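You operate a simulated robot arm through the tools that you are given. There is no shell and no other tool.

The job below is to be done with a simulated robot arm. You get a single attempt, and the scene is never put back.

## Task
Put things in order on the top of the steel bench. At the end: the white card (marked "SHELLS") from the top of the steel bench stands where the black pot stood; the brown flat brush is on the brown carton (marked "SHELLS"); the black pot is on the grey steel tray; the brown bolt from the top of the steel bench stands where the white fuse (marked "6 A") stood; the white fuse from the top of the steel bench stands where the white card stood; whatever was shut is shut again. Leave all else as you found it, and nothing knocked over.

It is judged by the outcome, as a careful person would: the job done as asked, and still so three seconds after it is handed in. It fails if anything else is knocked over, pushed out of place, dropped, spilled or broken.

## Robot
A 6-joint arm with a two-finger parallel gripper, fixed in place. Base frame: the origin is at the foot of the arm, x ahead of it, y to its left, z up; the work surface is at about z = 80. Readings come in cm, rad, newtons and seconds.
With the tool pointing down near the work surface it reaches from about 34 to 76 cm from the base axis. Its first joint turns from -1.152 to 1.152 rad. Payload 2.45 kg.
The TCP is the grasp point between the finger pads, 2.4 cm short of the fingertips. In the tool frame z runs along the fingers and y along their closing line. The gripper opens to 6.8 cm. The fingers are 1.7 cm wide and 1 cm thick; the gripper's body (4 by 7 cm) begins 4.1 cm behind the TCP.
Orientation is told as [roll, pitch, yaw] about the base's x, y, z axes, in that order, counted from this pose: with the fingers straight down and closing along the base's y, the tool's x points along the base's -x, its y along +y and its z along -z.

## Interface
- The arm moves only by the tool play_rows. Its argument "rows" is a list of rows, each a list of 3 entries, a list of its own where there are three numbers: the shift along the tool's x, y, z in cm, then the turn, a rotation vector about the tool's x, y, z in degrees, then the gripper command, from -1 (fully open) to 1 (shut), values between in proportion. In form: [[[tx, ty, tz], [ax, ay, az], fingers], ...]. A call has 1 to 20 rows; each row is the pose to reach, as a shift and turn from the pose commanded when the call began, along the tool's axes at that moment. Rows are played at 5 a second. More than 5 cm and 0.15 rad between two rows, or a gripper value outside its range, and nothing of the call is played. Where a pose cannot be reached the arm comes as near as it can. A force on the tool above 40 N (or 10 N above the force at the start of the call, whichever is more), or a blocked arm, ends the call early, and 0.2 s more pass. The fingers move at their own pace (about 10.8 cm/s each) and stop on an object; they squeeze with about 20 N. The grip force told is the motor's: it shows also when the fingers shut on nothing. Time passes only in rows, and 0.2 s behind the last, so rows that repeat a pose let the fingers close. The reply holds the time, the measured pose of the TCP, the force on the tool along the base axes, the opening and the grip force, in the units named above and with some noise, with the torque about the TCP (base axes, N m) and any sound that the robot's microphone picked up.
- Cameras (640 x 400 px; columns grow to the right, rows downward): "scene" is fixed at [16.72, 42.72, 144.32]; the picture's right is [-0.68, -0.73, 0.00], its down [-0.56, 0.52, -0.64] and it looks along [0.47, -0.44, -0.77] (base axes); focal length 366 px, centre (320, 200). "wrist" rides on the gripper at [8.4, 1.1, -7.5] in the tool frame; the picture's right is [-0.13, 0.99, 0.00], its down [-0.60, -0.08, -0.79] and it looks along [-0.79, -0.10, 0.61] (tool axes); focal length 251 px, centre (320, 200). There is no depth. A picture from a camera that has moved, and an enlarged one, comes with that camera's place and axes in the base frame and with its lens.
- camera(camera): a new picture of that camera. The clock stands still meanwhile.
- zoom(camera, box): a new picture of the part [left, top, right, bottom] of that camera's present view, enlarged. The clock stands still meanwhile.
- sign_off(): hands the job in; it is judged then, once.

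Places have to be worked out from the pictures, the camera data and where the tool is seen. Open the gripper and draw the arm clear of the work before you hand the job in, unless the task says otherwise.

The tools are called as a command line: name --argument value ..., lists and objects as JSON in quotes. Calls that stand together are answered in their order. play_rows: Moves the arm, as the interface text tells. Its arguments: {"type":"object","properties":{"rows":{"type":"array","items":{"type":"array"}}},"required":["rows"]} The other tools are called the same way: camera (camera) takes a picture; zoom (camera, box) takes an enlarged picture of a part of a camera's view; sign_off () hands the job in.

At the start:

```text
time_s: 0.0
ee_pos: [43.51, -4.23, 107.2]
orientation: [-0.002, -0.001, 0.0]
wrist_force: [0.2, -0.4, -0.6]
torque: [-0.01, 0.0, -0.01]
width: 6.79
finger_force: 0.0
```

scene: 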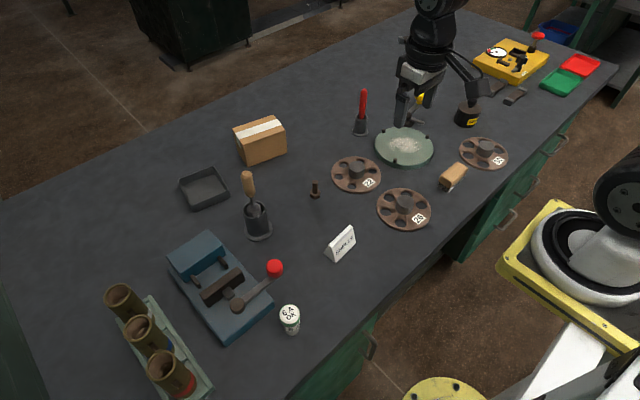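
wrist: 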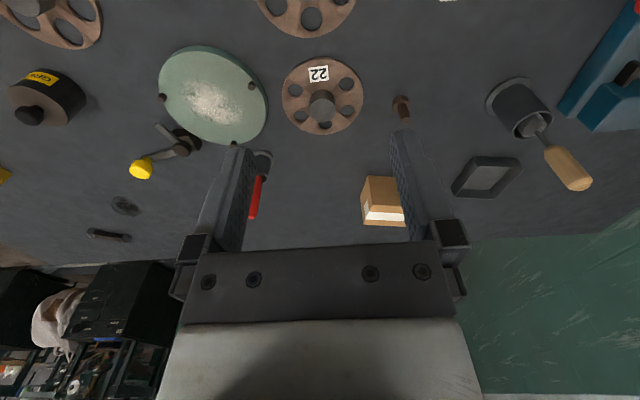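

I'll begin by looking closer at the scene before moving anything.

zoom --camera "scene" --box '[160, 140, 400, 290]'

zoom --camera "scene" --box '[320, 60, 560, 240]'

zoom --camera "scene" --box '[80, 220, 400, 400]'

zoom --camera "scene" --box '[440, 10, 640, 135]'

```text
2.67 times, centred on (280, 215) of scene
camera zoom: at [16.72, 42.72, 144.32], right [-0.68, -0.73, 0.0], down [-0.56, 0.52, -0.64], along [0.47, -0.44, -0.77], focal length 977 px, centre (427, 160)
```

zoom: 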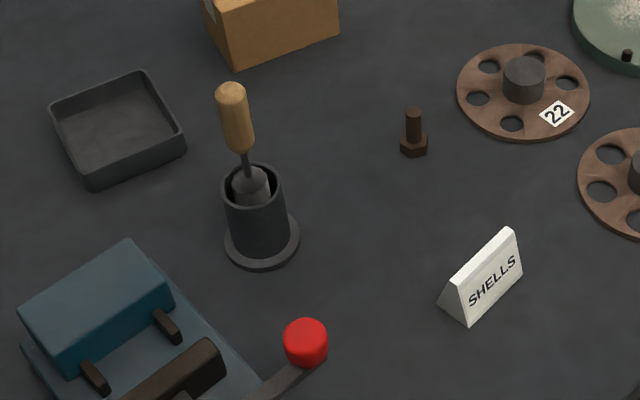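

```text
2.22 times, centred on (440, 150) of scene
camera zoom: at [16.72, 42.72, 144.32], right [-0.68, -0.73, 0.0], down [-0.56, 0.52, -0.64], along [0.47, -0.44, -0.77], focal length 814 px, centre (53, 311)
```

zoom: 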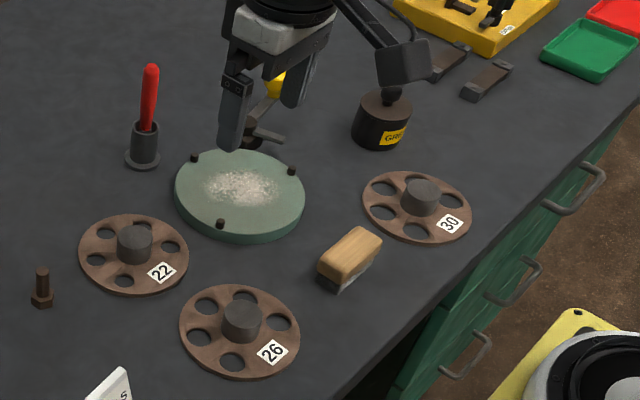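

```text
2.00 times, centred on (240, 310) of scene
camera zoom: at [16.72, 42.72, 144.32], right [-0.68, -0.73, 0.0], down [-0.56, 0.52, -0.64], along [0.47, -0.44, -0.77], focal length 733 px, centre (480, -20)
```

zoom: 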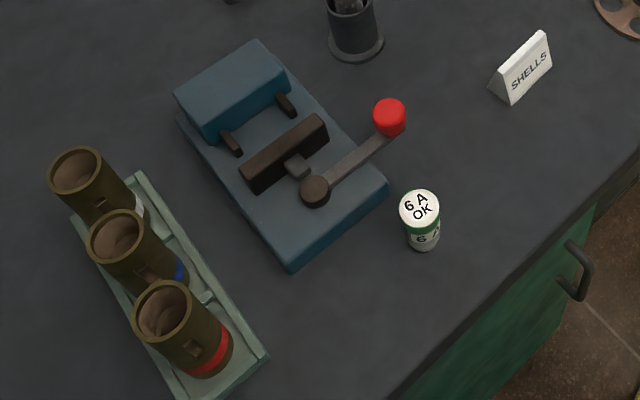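

```text
3.20 times, centred on (540, 72) of scene
camera zoom: at [16.72, 42.72, 144.32], right [-0.68, -0.73, 0.0], down [-0.56, 0.52, -0.64], along [0.47, -0.44, -0.77], focal length 1173 px, centre (-384, 608)
```

zoom: 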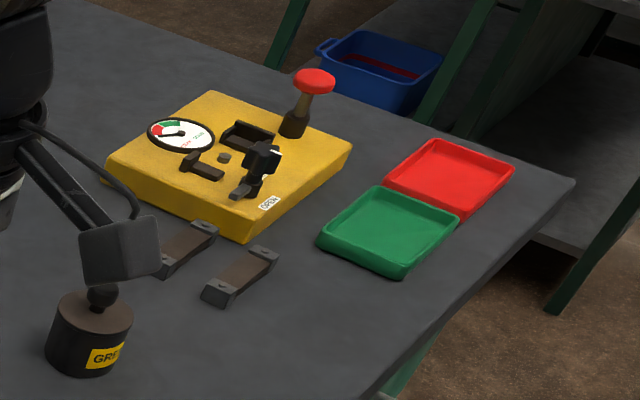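

The bench layout is visible; now I look closer with the wrist camera at the pot, the holder with the brush, the carton and the tray to tell which thing is which.

zoom --camera "wrist" --box '[0, 40, 200, 165]'

zoom --camera "wrist" --box '[340, 60, 620, 235]'

zoom --camera "scene" --box '[220, 100, 320, 180]'

zoom --camera "scene" --box '[430, 80, 510, 200]'

```text
3.20 times, centred on (100, 102) of wrist
camera zoom: at [34.95, -3.11, 114.68], right [0.13, 0.99, 0.0], down [0.6, -0.08, 0.79], along [0.79, -0.1, -0.61], focal length 805 px, centre (1024, 512)
```

zoom: 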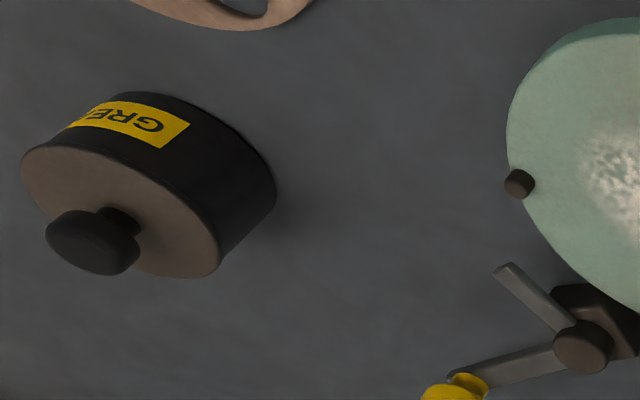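

```text
2.29 times, centred on (480, 148) of wrist
camera zoom: at [34.95, -3.11, 114.68], right [0.13, 0.99, 0.0], down [0.6, -0.08, 0.79], along [0.79, -0.1, -0.61], focal length 575 px, centre (-46, 320)
```

zoom: 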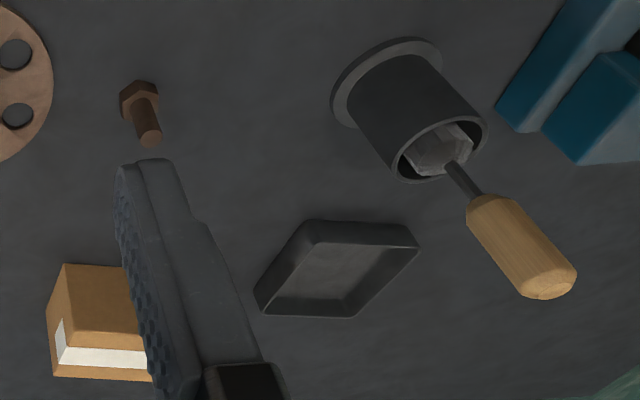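

```text
5.00 times, centred on (270, 140) of scene
camera zoom: at [16.72, 42.72, 144.32], right [-0.68, -0.73, 0.0], down [-0.56, 0.52, -0.64], along [0.47, -0.44, -0.77], focal length 1833 px, centre (570, 500)
```

zoom: 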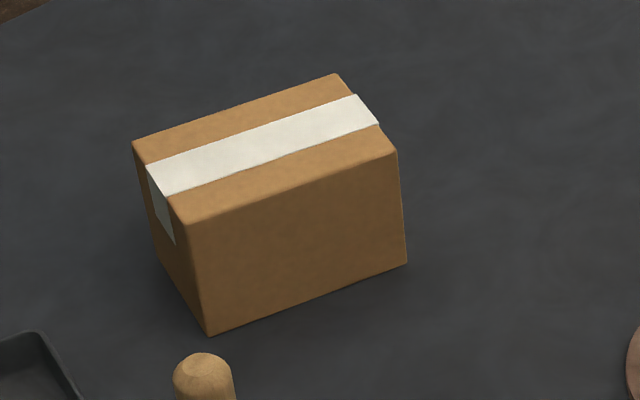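

```text
3.33 times, centred on (470, 140) of scene
camera zoom: at [16.72, 42.72, 144.32], right [-0.68, -0.73, 0.0], down [-0.56, 0.52, -0.64], along [0.47, -0.44, -0.77], focal length 1222 px, centre (-180, 400)
```

zoom: 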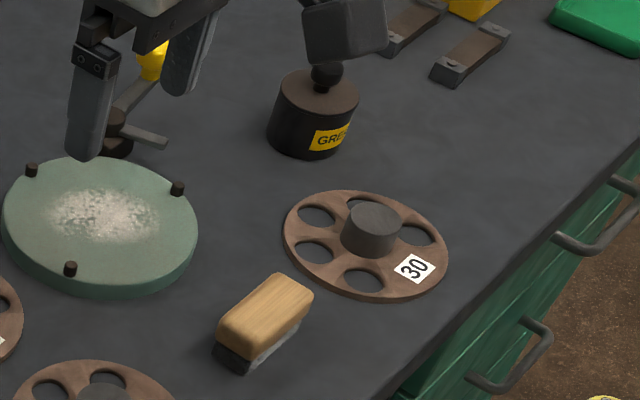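

The pot labelled "GRE…" with a knob looks like the black pot; the wood block with bristles is the flat brush. I move the arm to a point facing the pot to look at it closely.

play_rows --rows '[[[0.78, -3.64, 0.9], [0, 0, 5.2], -1], [[1.55, -7.28, 1.8], [0, 0, 10.4], -1], [[2.33, -10.9, 2.7], [0, 0, 15.7], -1], [[3.1, -14.55, 3.6], [0, 0, 20.9], -1], [[3.88, -18.2, 4.5], [0, 0, 26.1], -1], [[4.65, -21.8, 5.4], [0, 0, 31.3], -1], [[5.43, -25.5, 6.3], [0, 0, 36.6], -1], [[6.2, -29.1, 7.2], [0, 0, 41.8], -1], [[6.2, -29.1, 7.2], [0, 0, 41.8], -1]]'

camera --camera "wrist"

camera --camera "scene"

```text
time_s: 2.0
ee_pos: [37.1, -33.34, 100.03]
orientation: [0.001, -0.002, -0.731]
wrist_force: [0.3, 0.7, 0.0]
torque: [0.0, 0.0, -0.02]
width: 6.77
finger_force: 0.1
```

```text
taken
camera wrist: at [31.6, -26.85, 107.59], right [0.76, 0.65, 0.0], down [0.4, -0.46, 0.79], along [0.52, -0.6, -0.61], focal length 251 px, centre (320, 200)
```

wrist: 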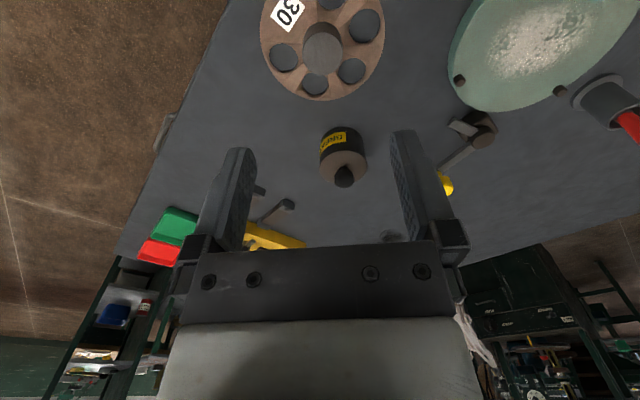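

```text
taken
```

scene: 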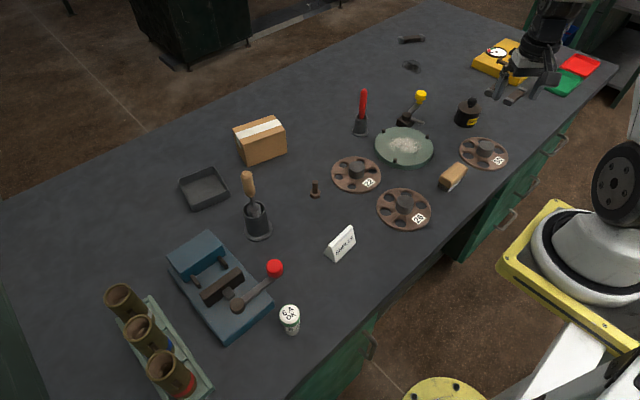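

zoom --camera "wrist" --box '[280, 110, 408, 190]'

zoom --camera "scene" --box '[420, 80, 520, 142]'

```text
5.00 times, centred on (344, 150) of wrist
camera zoom: at [31.6, -26.85, 107.59], right [0.76, 0.65, 0.0], down [0.4, -0.46, 0.79], along [0.52, -0.6, -0.61], focal length 1257 px, centre (200, 450)
```

zoom: 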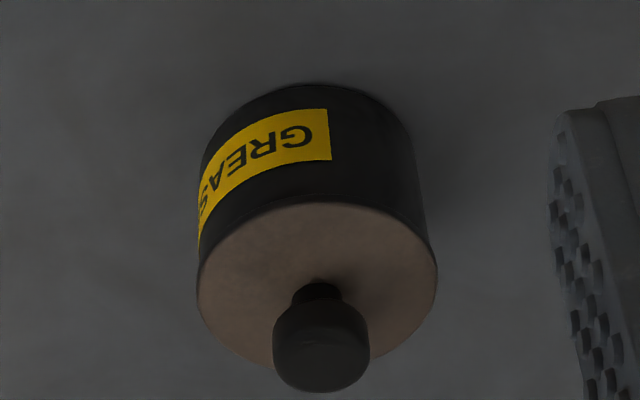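

```text
6.40 times, centred on (470, 111) of scene
camera zoom: at [16.72, 42.71, 144.32], right [-0.68, -0.73, 0.0], down [-0.56, 0.52, -0.64], along [0.47, -0.44, -0.77], focal length 2346 px, centre (-640, 770)
```

zoom: 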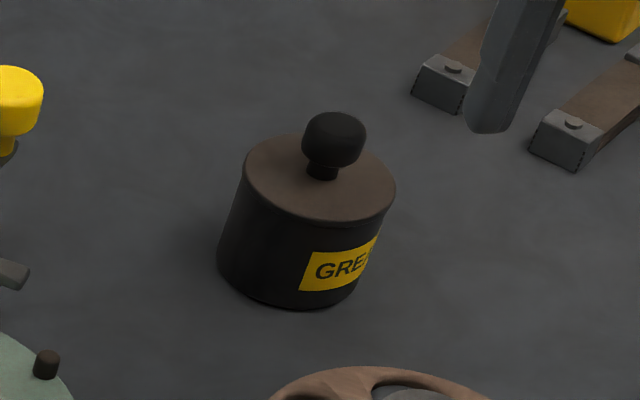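

The black pot carries a "GREASE" label, a brown lid and a ball knob, at about (49, -42.6), lid top z≈84.7. Before touching it I survey the tray and carton, which lie at the edge of reach, staying at z≥100 to clear the tall handles.

play_rows --rows '[[[1.36, 3.63, -0.67], [0, 0, -4.68], -1], [[2.72, 7.25, -1.33], [0, 0, -9.36], -1], [[4.08, 10.88, -2.0], [0, 0, -14.04], -1], [[5.44, 14.51, -2.67], [0, 0, -18.72], -1], [[6.8, 18.13, -3.33], [0, 0, -23.4], -1], [[8.17, 21.76, -4.0], [0, 0, -28.08], -1], [[9.53, 25.39, -4.67], [0, 0, -32.76], -1], [[10.89, 29.01, -5.33], [0, 0, -37.44], -1], [[12.25, 32.64, -6.0], [0, 0, -42.12], -1], [[13.61, 36.27, -6.67], [0, 0, -46.8], -1], [[14.97, 39.89, -7.33], [0, 0, -51.48], -1], [[16.33, 43.52, -8.0], [0, 0, -56.2], -1], [[16.33, 43.52, -8.0], [0, 0, -56.2], -1]]'

camera --camera "wrist"

camera --camera "scene"

```text
time_s: 4.8
ee_pos: [53.97, 9.97, 107.98]
orientation: [-0.002, -0.001, 0.251]
wrist_force: [0.2, 0.4, -0.7]
torque: [0.01, -0.02, -0.03]
width: 6.79
finger_force: 0.1
```

```text
taken
camera wrist: at [45.58, 9.0, 115.51], right [-0.12, 0.99, 0.0], down [0.6, 0.07, 0.79], along [0.79, 0.1, -0.61], focal length 251 px, centre (320, 200)
```

wrist: 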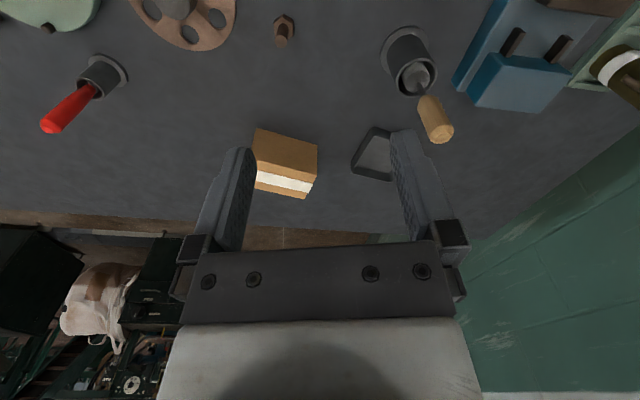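

```text
taken
```

scene: 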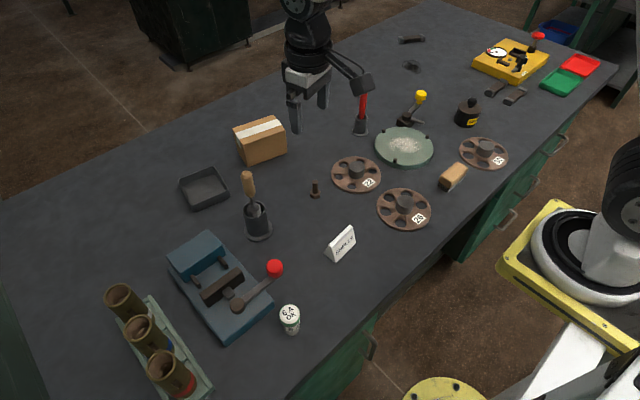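

zoom --camera "wrist" --box '[230, 100, 450, 220]'

```text
2.91 times, centred on (340, 160) of wrist
camera zoom: at [45.58, 9.0, 115.51], right [-0.12, 0.99, 0.0], down [0.6, 0.07, 0.79], along [0.79, 0.1, -0.61], focal length 731 px, centre (262, 316)
```

zoom: 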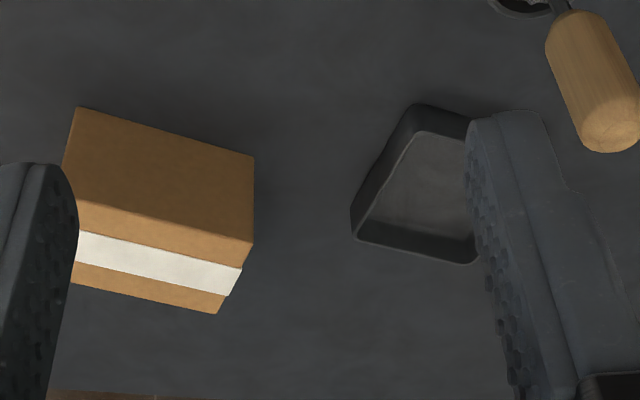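

The carton (top z≈87.4, centre ≈(77.4, 6.1), turned about −12°) and tray (centre ≈(75.4, 24.3)) lie near r≈78–79. I test whether a 20° outward tilt gets the tool over the tray, staying high at z=108.

play_rows --rows '[[[-3.04, 1.07, 0], [-0.08, -2.5, -0.43], -1], [[-6.07, 2.13, 0], [-0.15, -5, -0.86], -1], [[-9.1, 3.2, 0], [-0.23, -7.5, -1.29], -1], [[-12.14, 4.27, 0], [-0.3, -10, -1.72], -1], [[-15.18, 5.33, 0], [-0.38, -12.5, -2.15], -1], [[-18.2, 6.4, 0], [-0.45, -15, -2.58], -1], [[-21.25, 7.46, 0], [-0.53, -17.5, -3.0], -1], [[-24.28, 8.53, 0], [-0.6, -20, -3.44], -1], [[-24.28, 8.53, 0], [-0.6, -20, -3.44], -1]]'

camera --camera "scene"

camera --camera "wrist"

```text
time_s: 6.8
ee_pos: [75.46, 24.21, 108.06]
orientation: [0.0, -0.352, 0.311]
wrist_force: [-1.1, 0.2, -0.4]
torque: [0.0, -0.02, -0.02]
width: 6.8
finger_force: 0.0
```

```text
taken
```

scene: 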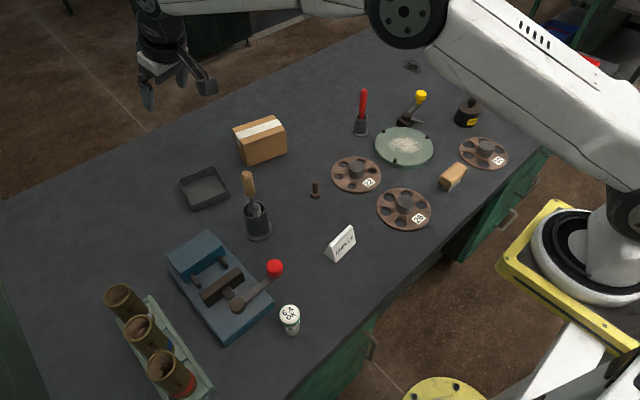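

```text
taken
camera wrist: at [65.15, 22.14, 112.18], right [-0.19, 0.98, 0.04], down [0.3, 0.02, 0.95], along [0.93, 0.19, -0.3], focal length 251 px, centre (320, 200)
```

wrist: 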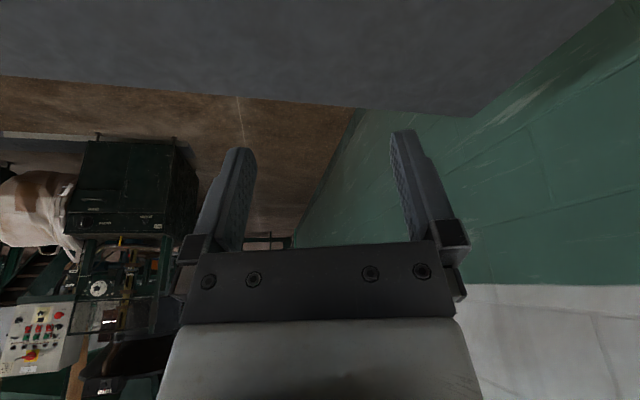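

The tilted pose is reached exactly. I lower straight down to z≈93 over the tray to check reach at working height and see the clearance to the wooden handle.

play_rows --rows '[[[1.29, 0, 3.52], [0, 0, 0], -1], [[2.59, 0, 7.04], [0, 0, 0], -1], [[3.88, 0, 10.56], [0, 0, 0], -1], [[5.17, 0, 14.08], [0, 0, 0], -1], [[5.17, 0, 14.08], [0, 0, 0], -1]]'

camera --camera "scene"

camera --camera "wrist"

```text
time_s: 8.0
ee_pos: [75.55, 24.29, 92.93]
orientation: [0.0, -0.351, 0.311]
wrist_force: [0.4, -0.2, -0.4]
torque: [-0.01, 0.01, -0.03]
width: 6.79
finger_force: 0.1
```

```text
taken
```

scene: 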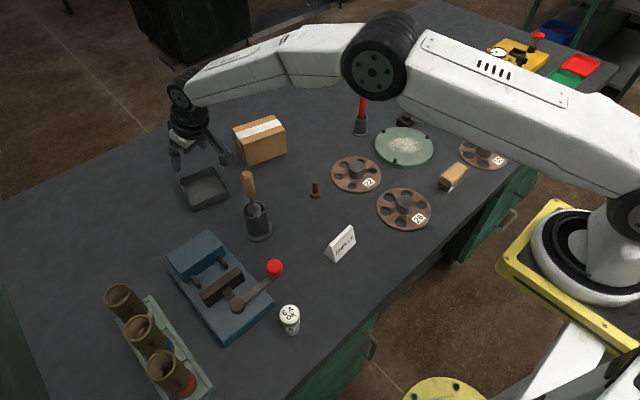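

```text
taken
camera wrist: at [65.16, 22.05, 97.12], right [-0.19, 0.98, 0.04], down [0.3, 0.02, 0.95], along [0.93, 0.19, -0.3], focal length 251 px, centre (320, 200)
```

wrist: 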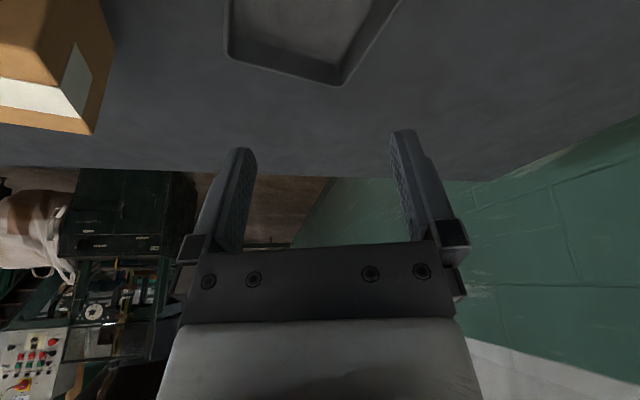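

Reach at z=93 with the 20° tilt works and the handle stays clear. I rise back to z=108 and swing over to the black pot, keeping the same tilt so the pot can later be set upright in the tray.

play_rows --rows '[[[-1.3, 0, -3.54], [0, 0, 0], -1], [[-2.59, 0, -7.07], [0, 0, 0], -1], [[-3.89, 0, -10.61], [0, 0, 0], -1], [[-5.18, 0, -14.15], [0, 0, 0], -1], [[-2.41, -3.31, -15.17], [1.26, 0, 3.45], -1], [[0.36, -6.62, -16.18], [2.53, 0, 6.9], -1], [[3.14, -9.94, -17.2], [3.79, 0, 10.35], -1], [[5.91, -13.25, -18.21], [5.05, 0, 13.8], -1], [[8.68, -16.56, -19.23], [6.31, 0, 17.25], -1], [[11.45, -19.87, -20.24], [7.58, 0, 20.7], -1], [[14.22, -23.18, -21.26], [8.84, 0, 24.15], -1], [[17.0, -26.5, -22.27], [10.1, 0, 27.6], -1], [[19.77, -29.81, -23.29], [11.36, 0, 31.05], -1], [[22.54, -33.12, -24.3], [12.63, 0, 34.5], -1], [[25.31, -36.43, -25.32], [13.89, 0, 37.95], -1], [[28.08, -39.74, -26.33], [15.15, 0, 41.4], -1], [[30.86, -43.06, -27.35], [16.41, 0, 44.85], -1], [[33.63, -46.37, -28.36], [17.68, 0, 48.3], -1], [[36.4, -49.68, -29.38], [18.94, 0, 51.75], -1], [[39.17, -52.99, -30.39], [20.2, 0, 55.2], -1]]'

camera --camera "scene"

camera --camera "wrist"

```text
time_s: 12.2
ee_pos: [46.63, -40.64, 108.14]
orientation: [0.0, -0.354, -0.714]
wrist_force: [0.2, 0.1, -0.7]
torque: [0.01, -0.01, 0.02]
width: 6.8
finger_force: 0.0
```

```text
taken
```

scene: 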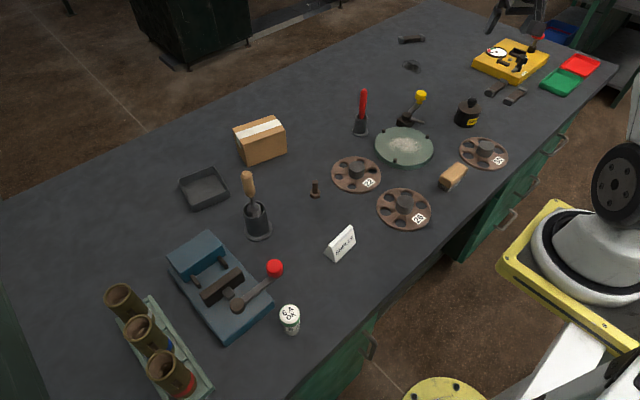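

```text
taken
camera wrist: at [39.39, -32.98, 112.41], right [0.74, 0.67, 0.04], down [0.17, -0.25, 0.95], along [0.65, -0.7, -0.3], focal length 251 px, centre (320, 200)
```

wrist: 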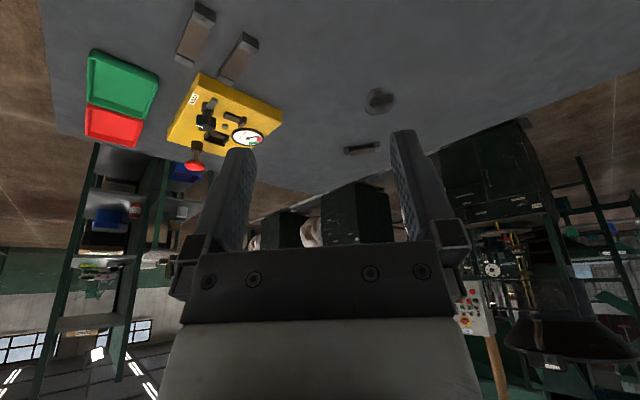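

The arm is over the pot area at z=108. I lower 12 cm to view the knob at close range.

play_rows --rows '[[[1.04, 0, 2.81], [0, 0, 0], -1], [[2.08, 0, 5.63], [0, 0, 0], -1], [[3.12, 0, 8.44], [0, 0, 0], -1], [[4.16, 0, 11.26], [0, 0, 0], -1], [[4.16, 0, 11.26], [0, 0, 0], -1]]'

camera --camera "wrist"

zoom --camera "wrist" --box '[240, 0, 400, 100]'

zoom --camera "scene" --box '[420, 60, 520, 142]'

```text
time_s: 13.4
ee_pos: [46.72, -40.69, 96.13]
orientation: [-0.001, -0.353, -0.716]
wrist_force: [0.2, 0.4, 0.0]
torque: [0.02, 0.01, 0.0]
width: 6.81
finger_force: 0.1
```

```text
taken
camera wrist: at [39.46, -32.98, 100.33], right [0.74, 0.67, 0.04], down [0.17, -0.25, 0.95], along [0.65, -0.7, -0.3], focal length 251 px, centre (320, 200)
```

wrist: 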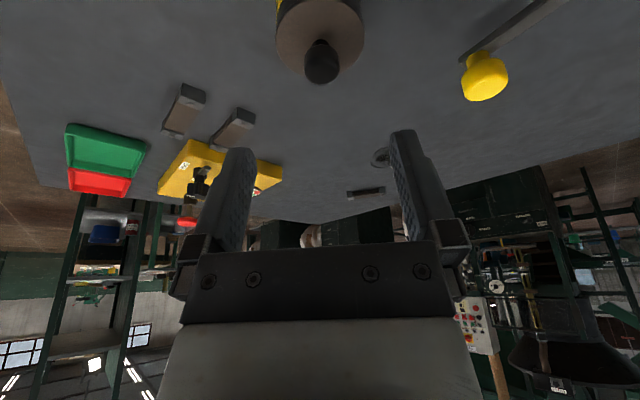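

```text
4.00 times, centred on (320, 50) of wrist
camera zoom: at [39.46, -32.98, 100.33], right [0.74, 0.67, 0.04], down [0.17, -0.25, 0.95], along [0.65, -0.7, -0.3], focal length 1006 px, centre (320, 800)
```

zoom: 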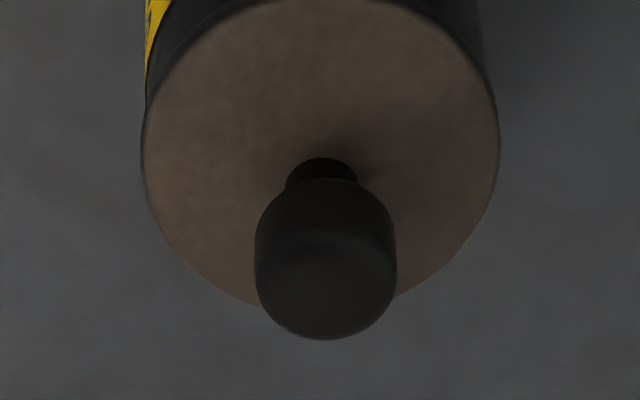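

```text
4.88 times, centred on (470, 101) of scene
camera zoom: at [16.72, 42.72, 144.32], right [-0.68, -0.73, 0.0], down [-0.56, 0.52, -0.64], along [0.47, -0.44, -0.77], focal length 1788 px, centre (-412, 683)
```

zoom: 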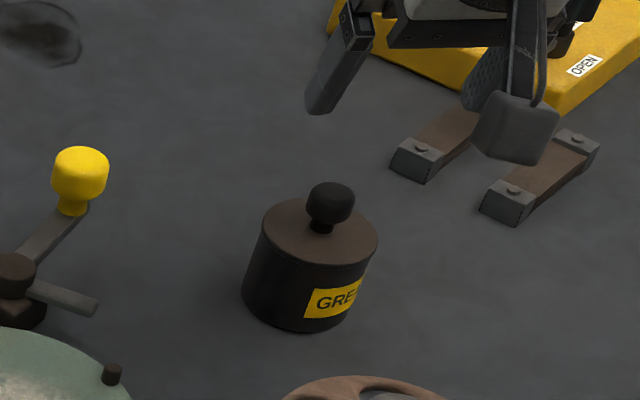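

Two views put the knob centre at about (49.27, −42.72, 86.2), lid top about 84.4, lid width ≈6.3 cm. I lower so the open fingers straddle the knob with tips just above the lid, then check before closing.

play_rows --rows '[[[-2.61, 0.1, 0.96], [0, 0, 0], -1], [[-1.62, 0.1, 3.63], [0, 0, 0], -1], [[-0.64, 0.1, 6.3], [0, 0, 0], -1], [[0.1, 0.1, 8.31], [0, 0, 0], -1], [[0.34, 0.1, 8.97], [0, 0, 0], -1], [[0.34, 0.1, 8.97], [0, 0, 0], -1]]'

camera --camera "wrist"

zoom --camera "scene" --box '[430, 70, 510, 120]'

```text
time_s: 14.8
ee_pos: [48.83, -42.45, 87.55]
orientation: [0.0, -0.353, -0.715]
wrist_force: [0.3, 0.2, -0.5]
torque: [0.0, 0.0, -0.05]
width: 6.79
finger_force: 0.1
```

```text
taken
camera wrist: at [41.57, -34.68, 91.76], right [0.74, 0.67, 0.04], down [0.17, -0.25, 0.95], along [0.65, -0.7, -0.3], focal length 251 px, centre (320, 200)
```

wrist: 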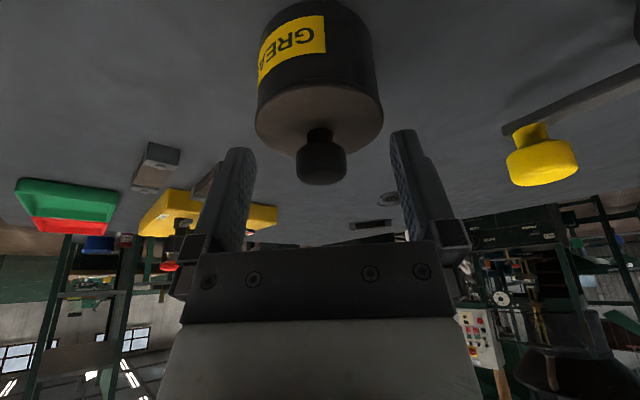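

```text
8.00 times, centred on (470, 95) of scene
camera zoom: at [16.72, 42.72, 144.32], right [-0.68, -0.73, 0.0], down [-0.56, 0.52, -0.64], along [0.47, -0.44, -0.77], focal length 2932 px, centre (-880, 1040)
```

zoom: 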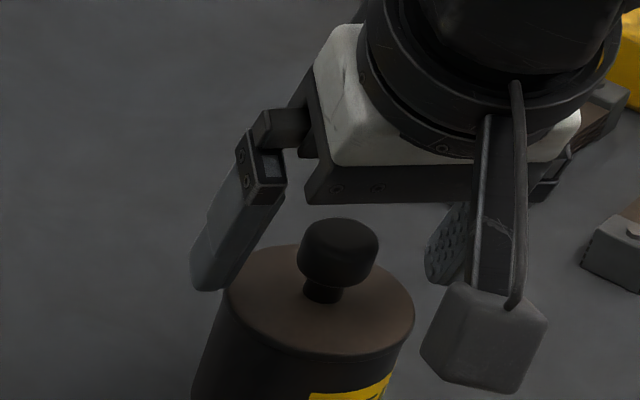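

The fingers straddle the knob symmetrically with the tips just above the lid. I close gently on it in steps.

play_rows --rows '[[[0, 0, 0], [0, 0, 0], 0.0], [[0, 0, 0], [0, 0, 0], 0.15], [[0, 0, 0], [0, 0, 0], 0.25], [[0, 0, 0], [0, 0, 0], 0.35], [[0, 0, 0], [0, 0, 0], 0.5], [[0, 0, 0], [0, 0, 0], 1], [[0, 0, 0], [0, 0, 0], 1]]'

camera --camera "wrist"

```text
time_s: 16.4
ee_pos: [48.81, -42.41, 87.52]
orientation: [0.001, -0.352, -0.715]
wrist_force: [1.8, 1.3, 2.3]
torque: [0.04, -0.01, 0.03]
width: 2.23
finger_force: 20.3
```

```text
taken
camera wrist: at [41.57, -34.67, 91.79], right [0.74, 0.67, 0.04], down [0.17, -0.25, 0.95], along [0.65, -0.7, -0.3], focal length 251 px, centre (320, 200)
```

wrist: 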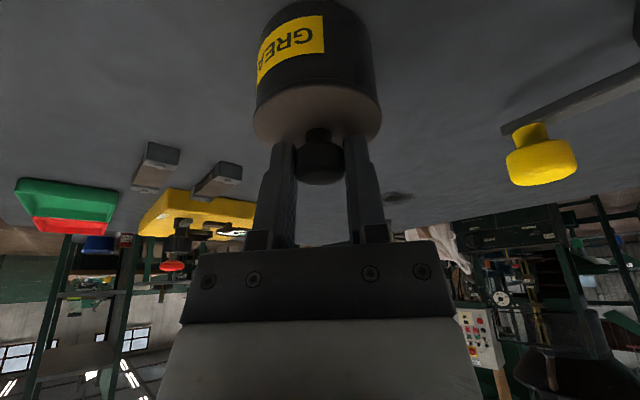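

The knob is held (width 2.23, 20 N). I lift only 0.8 cm to see whether the whole pot or just a lid comes up.

play_rows --rows '[[[-0.07, 0, -0.19], [0, 0, 0], 1], [[-0.14, 0, -0.38], [0, 0, 0], 1], [[-0.21, 0, -0.56], [0, 0, 0], 1], [[-0.28, 0, -0.75], [0, 0, 0], 1], [[-0.28, 0, -0.75], [0, 0, 0], 1], [[-0.28, 0, -0.75], [0, 0, 0], 1]]'

zoom --camera "wrist" --box '[220, 0, 420, 200]'

zoom --camera "scene" --box '[420, 80, 520, 142]'

```text
time_s: 17.8
ee_pos: [48.8, -42.39, 88.45]
orientation: [0.0, -0.353, -0.715]
wrist_force: [0.0, 0.3, -0.7]
torque: [-0.03, -0.01, 0.0]
width: 2.25
finger_force: 20.3
heard: snap
```

```text
2.00 times, centred on (320, 100) of wrist
camera zoom: at [41.57, -34.65, 92.59], right [0.74, 0.67, 0.04], down [0.17, -0.25, 0.95], along [0.65, -0.7, -0.3], focal length 503 px, centre (320, 400)
```

zoom: 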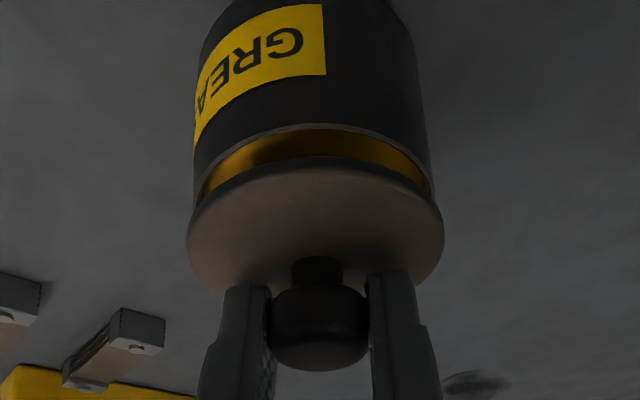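

```text
6.40 times, centred on (470, 111) of scene
camera zoom: at [16.72, 42.72, 144.32], right [-0.68, -0.73, 0.0], down [-0.56, 0.52, -0.64], along [0.47, -0.44, -0.77], focal length 2346 px, centre (-640, 770)
```

zoom: 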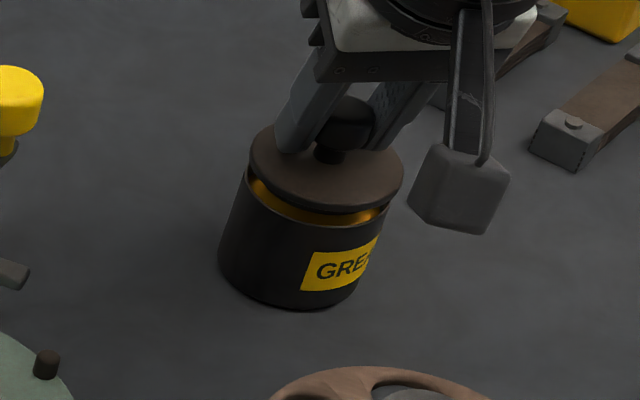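

Only the lid came up, with a snap: the pot has a snap-on lid. I lower it straight back and press lightly to snap it shut, then I will grip the pot by its body.

play_rows --rows '[[[0.07, 0, 0.19], [0, 0, 0], 1], [[0.14, 0, 0.38], [0, 0, 0], 1], [[0.21, 0, 0.56], [0, 0, 0], 1], [[0.28, 0, 0.75], [0, 0, 0], 1], [[0.28, 0, 0.75], [0, 0, 0], 1]]'

zoom --camera "wrist" --box '[220, 0, 420, 200]'

zoom --camera "scene" --box '[420, 80, 520, 142]'

```text
time_s: 19.0
ee_pos: [48.75, -42.38, 87.54]
orientation: [-0.001, -0.351, -0.714]
wrist_force: [0.4, 1.0, 0.3]
torque: [-0.01, 0.0, 0.0]
width: 2.25
finger_force: 20.3
```

```text
2.00 times, centred on (320, 100) of wrist
camera zoom: at [41.59, -34.69, 91.79], right [0.74, 0.67, 0.04], down [0.17, -0.25, 0.95], along [0.65, -0.7, -0.3], focal length 503 px, centre (320, 400)
```

zoom: 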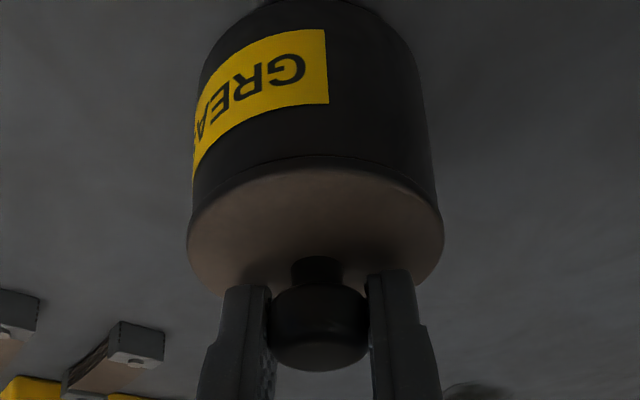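

```text
6.40 times, centred on (470, 111) of scene
camera zoom: at [16.72, 42.72, 144.32], right [-0.68, -0.73, 0.0], down [-0.56, 0.52, -0.64], along [0.47, -0.44, -0.77], focal length 2346 px, centre (-640, 770)
```

zoom: 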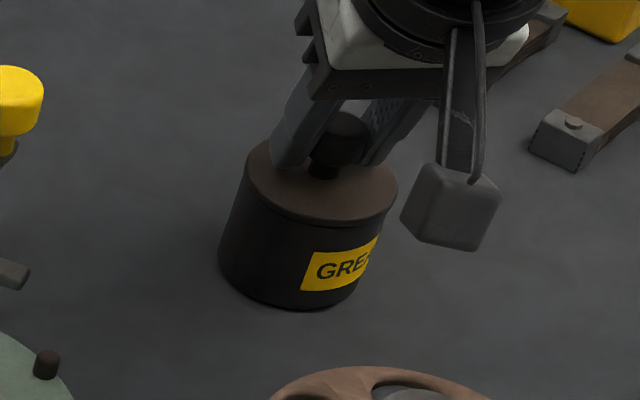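

The lid is nearly seated but no snap was heard yet, so I press down in 1 mm steps.

play_rows --rows '[[[0.03, 0, 0.09], [0, 0, 0], 1], [[0.07, 0, 0.19], [0, 0, 0], 1], [[0.07, 0, 0.19], [0, 0, 0], 1]]'

```text
time_s: 19.8
ee_pos: [48.78, -42.32, 87.59]
orientation: [-0.001, -0.353, -0.717]
wrist_force: [-6.7, 7.9, 19.3]
torque: [0.26, 0.21, -0.03]
width: 2.24
finger_force: 19.7
heard: snap
```

A snap was heard with about 19 N, so the lid is shut. I ease off the pressure and open the fingers.

play_rows --rows '[[[-0.05, 0, -0.14], [0, 0, 0], 1], [[-0.06, 0, -0.17], [0, 0, 0], 0.2], [[-0.06, 0, -0.17], [0, 0, 0], 0.0], [[-0.06, 0, -0.17], [0, 0, 0], -0.4], [[-0.06, 0, -0.17], [0, 0, 0], -1], [[-0.06, 0, -0.17], [0, 0, 0], -1]]'

zoom --camera "wrist" --box '[220, 0, 420, 200]'

zoom --camera "scene" --box '[420, 80, 520, 142]'

```text
time_s: 21.2
ee_pos: [48.74, -42.43, 87.62]
orientation: [-0.001, -0.352, -0.714]
wrist_force: [0.3, 0.0, -0.1]
torque: [0.01, 0.03, 0.03]
width: 6.79
finger_force: 0.0
```

```text
2.00 times, centred on (320, 100) of wrist
camera zoom: at [41.59, -34.67, 91.77], right [0.74, 0.67, 0.04], down [0.17, -0.25, 0.95], along [0.65, -0.7, -0.3], focal length 503 px, centre (320, 400)
```

zoom: 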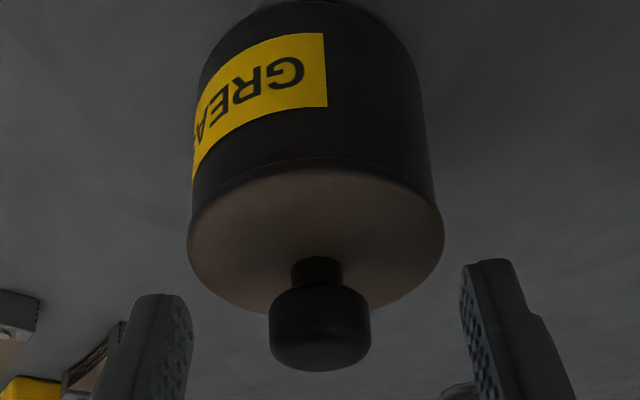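

```text
6.40 times, centred on (470, 111) of scene
camera zoom: at [16.72, 42.72, 144.32], right [-0.68, -0.73, 0.0], down [-0.56, 0.52, -0.64], along [0.47, -0.44, -0.77], focal length 2346 px, centre (-640, 770)
```

zoom: 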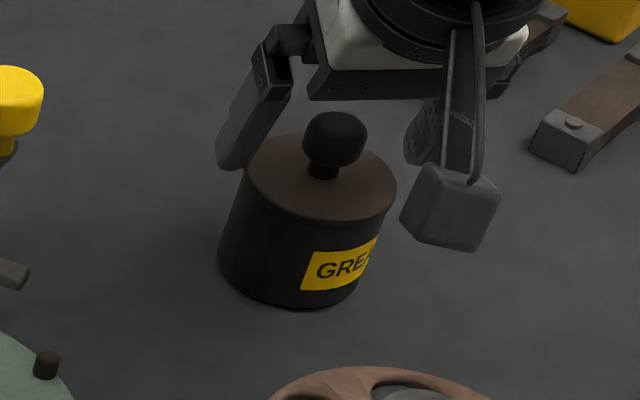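

The lid is shut again and the pot has not moved. I check how far the lid overhangs the body and how high the tray walls are, to choose a body grip.

zoom --camera "wrist" --box '[360, 50, 400, 130]'

zoom --camera "wrist" --box '[300, 60, 400, 122]'

zoom --camera "scene" --box '[170, 160, 240, 216]'

zoom --camera "scene" --box '[445, 95, 490, 130]'

```text
5.00 times, centred on (380, 90) of wrist
camera zoom: at [41.59, -34.67, 91.77], right [0.74, 0.67, 0.04], down [0.17, -0.25, 0.95], along [0.65, -0.7, -0.3], focal length 1257 px, centre (20, 750)
```

zoom: 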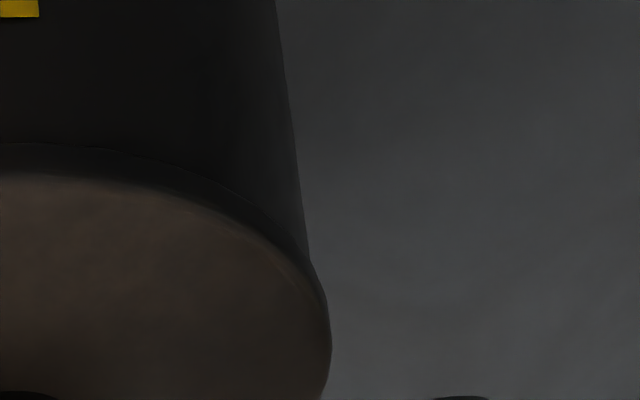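

```text
6.40 times, centred on (350, 91) of wrist
camera zoom: at [41.59, -34.67, 91.77], right [0.74, 0.67, 0.04], down [0.17, -0.25, 0.95], along [0.65, -0.7, -0.3], focal length 1609 px, centre (128, 898)
```

zoom: 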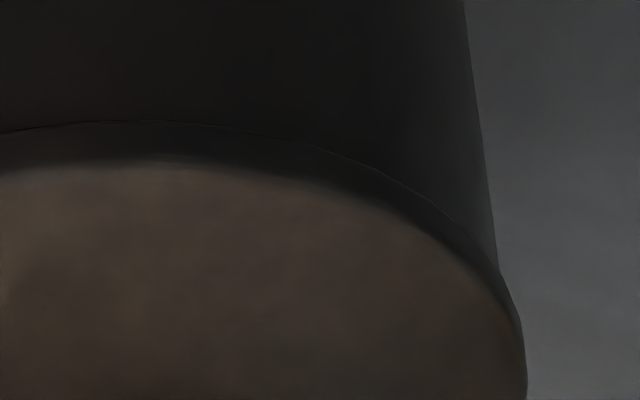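

```text
7.14 times, centred on (205, 188) of scene
camera zoom: at [16.72, 42.72, 144.32], right [-0.68, -0.73, 0.0], down [-0.56, 0.52, -0.64], along [0.47, -0.44, -0.77], focal length 2618 px, centre (1141, 286)
```

zoom: 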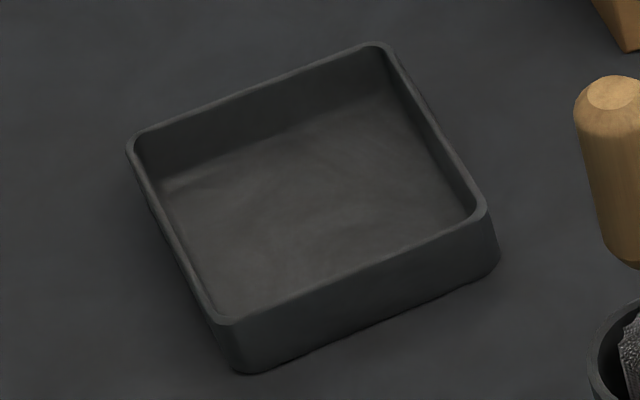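

```text
11.43 times, centred on (468, 112) of scene
camera zoom: at [16.72, 42.72, 144.32], right [-0.68, -0.73, 0.0], down [-0.56, 0.52, -0.64], along [0.47, -0.44, -0.77], focal length 4189 px, centre (-1366, 1200)
```

zoom: 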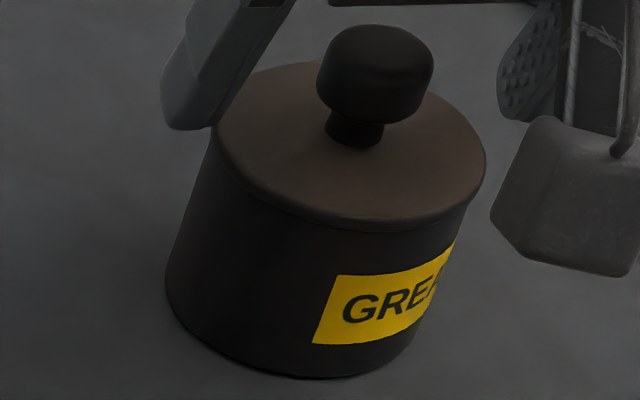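

The lid overhangs the body by a millimetre or two, so fingers alongside would pull on the lid, and the tray (≈8.7 cm square, rim z≈82.4) is too narrow for low fingers. I will therefore take the lid off, set it down safely, move the open pot, and snap the lid back on; first I regrip the knob and lift the lid gently.

play_rows --rows '[[[0, 0, 0], [0, 0, 0], 0.0], [[0, 0, 0], [0, 0, 0], 0.2], [[0, 0, 0], [0, 0, 0], 0.35], [[0, 0, 0], [0, 0, 0], 1], [[0, 0, 0], [0, 0, 0], 1], [[-0.07, 0, -0.19], [0, 0, 0], 1], [[-0.14, 0, -0.38], [0, 0, 0], 1], [[-0.21, 0, -0.56], [0, 0, 0], 1], [[-0.28, 0, -0.75], [0, 0, 0], 1], [[-0.42, 0, -1.13], [0, 0, 0], 1], [[-0.69, 0, -1.88], [0, 0, 0], 1], [[-1.04, 0, -2.81], [0, 0, 0], 1], [[-1.04, 0, -2.81], [0, 0, 0], 1]]'

zoom --camera "wrist" --box '[220, 0, 420, 200]'

zoom --camera "scene" --box '[420, 70, 520, 132]'

```text
time_s: 24.0
ee_pos: [48.84, -42.43, 90.61]
orientation: [0.001, -0.351, -0.716]
wrist_force: [-0.8, 0.8, 0.1]
torque: [0.01, -0.01, -0.01]
width: 2.22
finger_force: 19.5
heard: snap
```

```text
2.00 times, centred on (320, 100) of wrist
camera zoom: at [41.58, -34.69, 94.83], right [0.74, 0.67, 0.04], down [0.17, -0.25, 0.95], along [0.65, -0.7, -0.3], focal length 503 px, centre (320, 400)
```

zoom: 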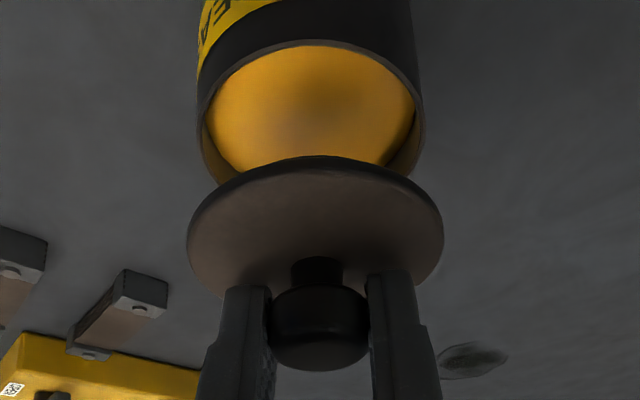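

```text
6.40 times, centred on (470, 101) of scene
camera zoom: at [16.72, 42.72, 144.32], right [-0.68, -0.73, 0.0], down [-0.56, 0.52, -0.64], along [0.47, -0.44, -0.77], focal length 2346 px, centre (-640, 834)
```

zoom: 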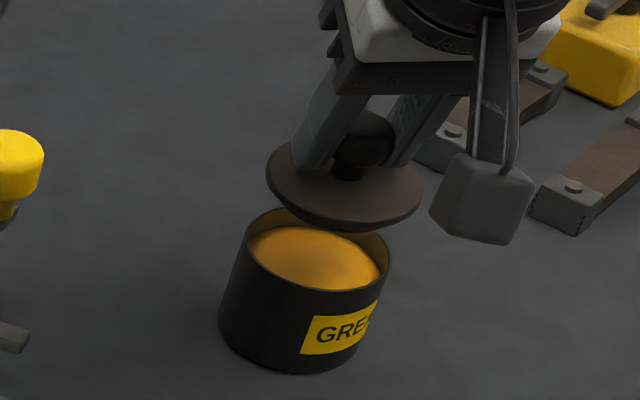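

The lid is off and held level; the pot stayed put. I raise it to z≈106 and carry it to a free patch of bench near (66.5, 12).

play_rows --rows '[[[-1.32, 0, -3.62], [0, 0, 0], 1], [[-2.65, 0, -7.23], [0, 0, 0], 1], [[-3.97, 0, -10.85], [0, 0, 0], 1], [[-5.3, 0, -14.46], [0, 0, 0], 1], [[-3.66, 4.02, -15.06], [-1.36, 0, -3.7], 1], [[-2.02, 8.04, -15.66], [-2.71, 0, -7.4], 1], [[-0.38, 12.07, -16.26], [-4.07, 0, -11.11], 1], [[1.26, 16.09, -16.86], [-5.42, 0, -14.81], 1], [[2.9, 20.11, -17.46], [-6.78, 0, -18.51], 1], [[4.53, 24.13, -18.06], [-8.13, 0, -22.21], 1], [[6.17, 28.15, -18.66], [-9.49, 0, -25.91], 1], [[7.81, 32.18, -19.26], [-10.84, 0, -29.62], 1], [[9.45, 36.2, -19.86], [-12.2, 0, -33.32], 1], [[11.09, 40.22, -20.46], [-13.55, 0, -37.02], 1], [[12.73, 44.24, -21.06], [-14.91, 0, -40.72], 1], [[14.37, 48.26, -21.66], [-16.26, 0, -44.42], 1], [[16.01, 52.28, -22.26], [-17.62, 0, -48.12], 1], [[16.01, 52.28, -22.26], [-17.62, 0, -48.12], 1]]'

camera --camera "wrist"

camera --camera "scene"

```text
time_s: 27.8
ee_pos: [66.08, 11.96, 105.89]
orientation: [-0.002, -0.35, 0.18]
wrist_force: [0.6, 0.0, -0.1]
torque: [0.02, 0.01, 0.02]
width: 2.27
finger_force: 20.0
```

```text
taken
camera wrist: at [55.52, 11.25, 110.09], right [-0.06, 1.0, 0.04], down [0.3, -0.02, 0.95], along [0.95, 0.07, -0.3], focal length 251 px, centre (320, 200)
```

wrist: 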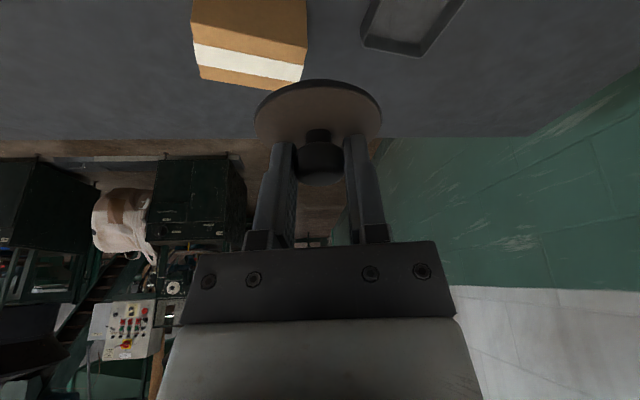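

```text
taken
```

scene: 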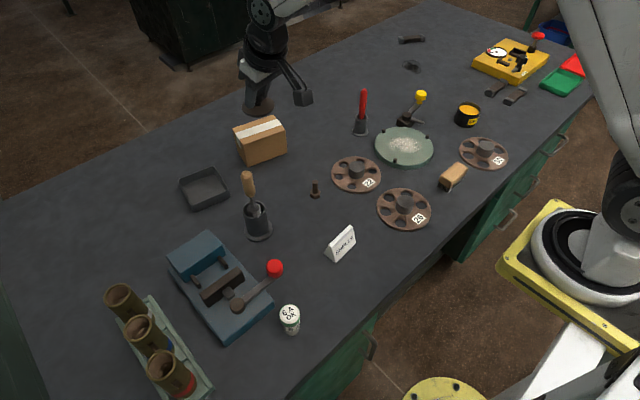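

The lid hangs level over the free patch. I lower to z≈87 and look before touching down.

play_rows --rows '[[[1.3, 0, 3.55], [0, 0, 0], 1], [[2.59, 0, 7.1], [0, 0, 0], 1], [[3.89, 0, 10.65], [0, 0, 0], 1], [[5.18, 0, 14.2], [0, 0, 0], 1], [[6.48, 0, 17.75], [0, 0, 0], 1], [[6.48, 0, 17.75], [0, 0, 0], 1]]'

zoom --camera "scene" --box '[240, 90, 340, 152]'

camera --camera "wrist"

camera --camera "scene"

```text
time_s: 29.2
ee_pos: [66.05, 11.81, 86.95]
orientation: [-0.003, -0.353, 0.181]
wrist_force: [-0.6, -0.2, -0.6]
torque: [0.02, 0.03, 0.04]
width: 2.26
finger_force: 20.3
```

```text
6.40 times, centred on (290, 121) of scene
camera zoom: at [16.72, 42.72, 144.32], right [-0.68, -0.73, 0.0], down [-0.56, 0.52, -0.64], along [0.47, -0.44, -0.77], focal length 2346 px, centre (512, 706)
```

zoom: 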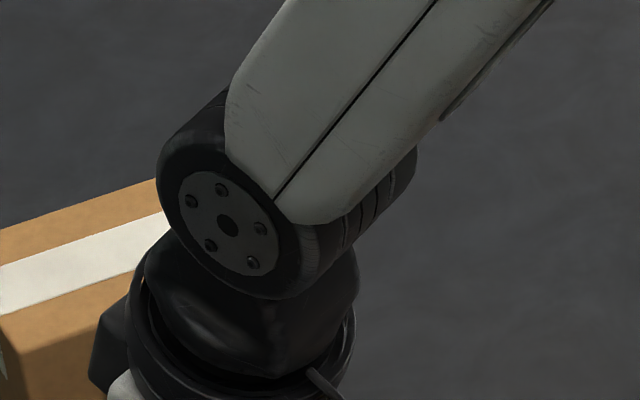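

```text
taken
camera wrist: at [55.4, 11.1, 91.17], right [-0.06, 1.0, 0.04], down [0.3, -0.02, 0.95], along [0.95, 0.07, -0.3], focal length 251 px, centre (320, 200)
```

wrist: 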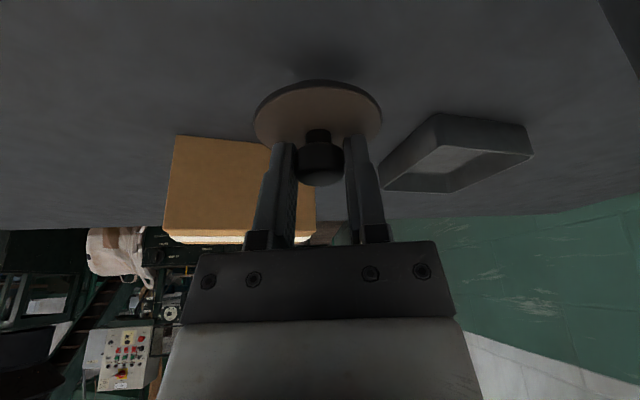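

```text
taken
```

scene: 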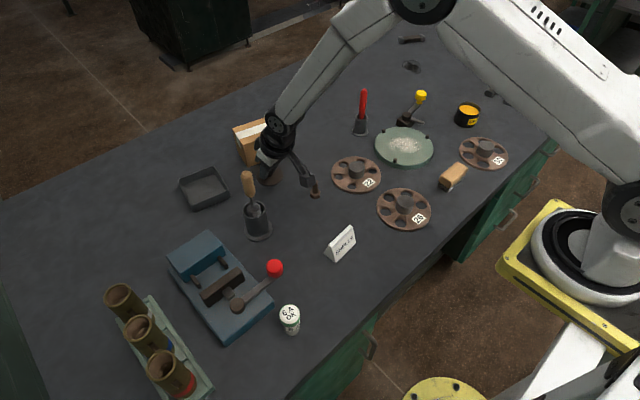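

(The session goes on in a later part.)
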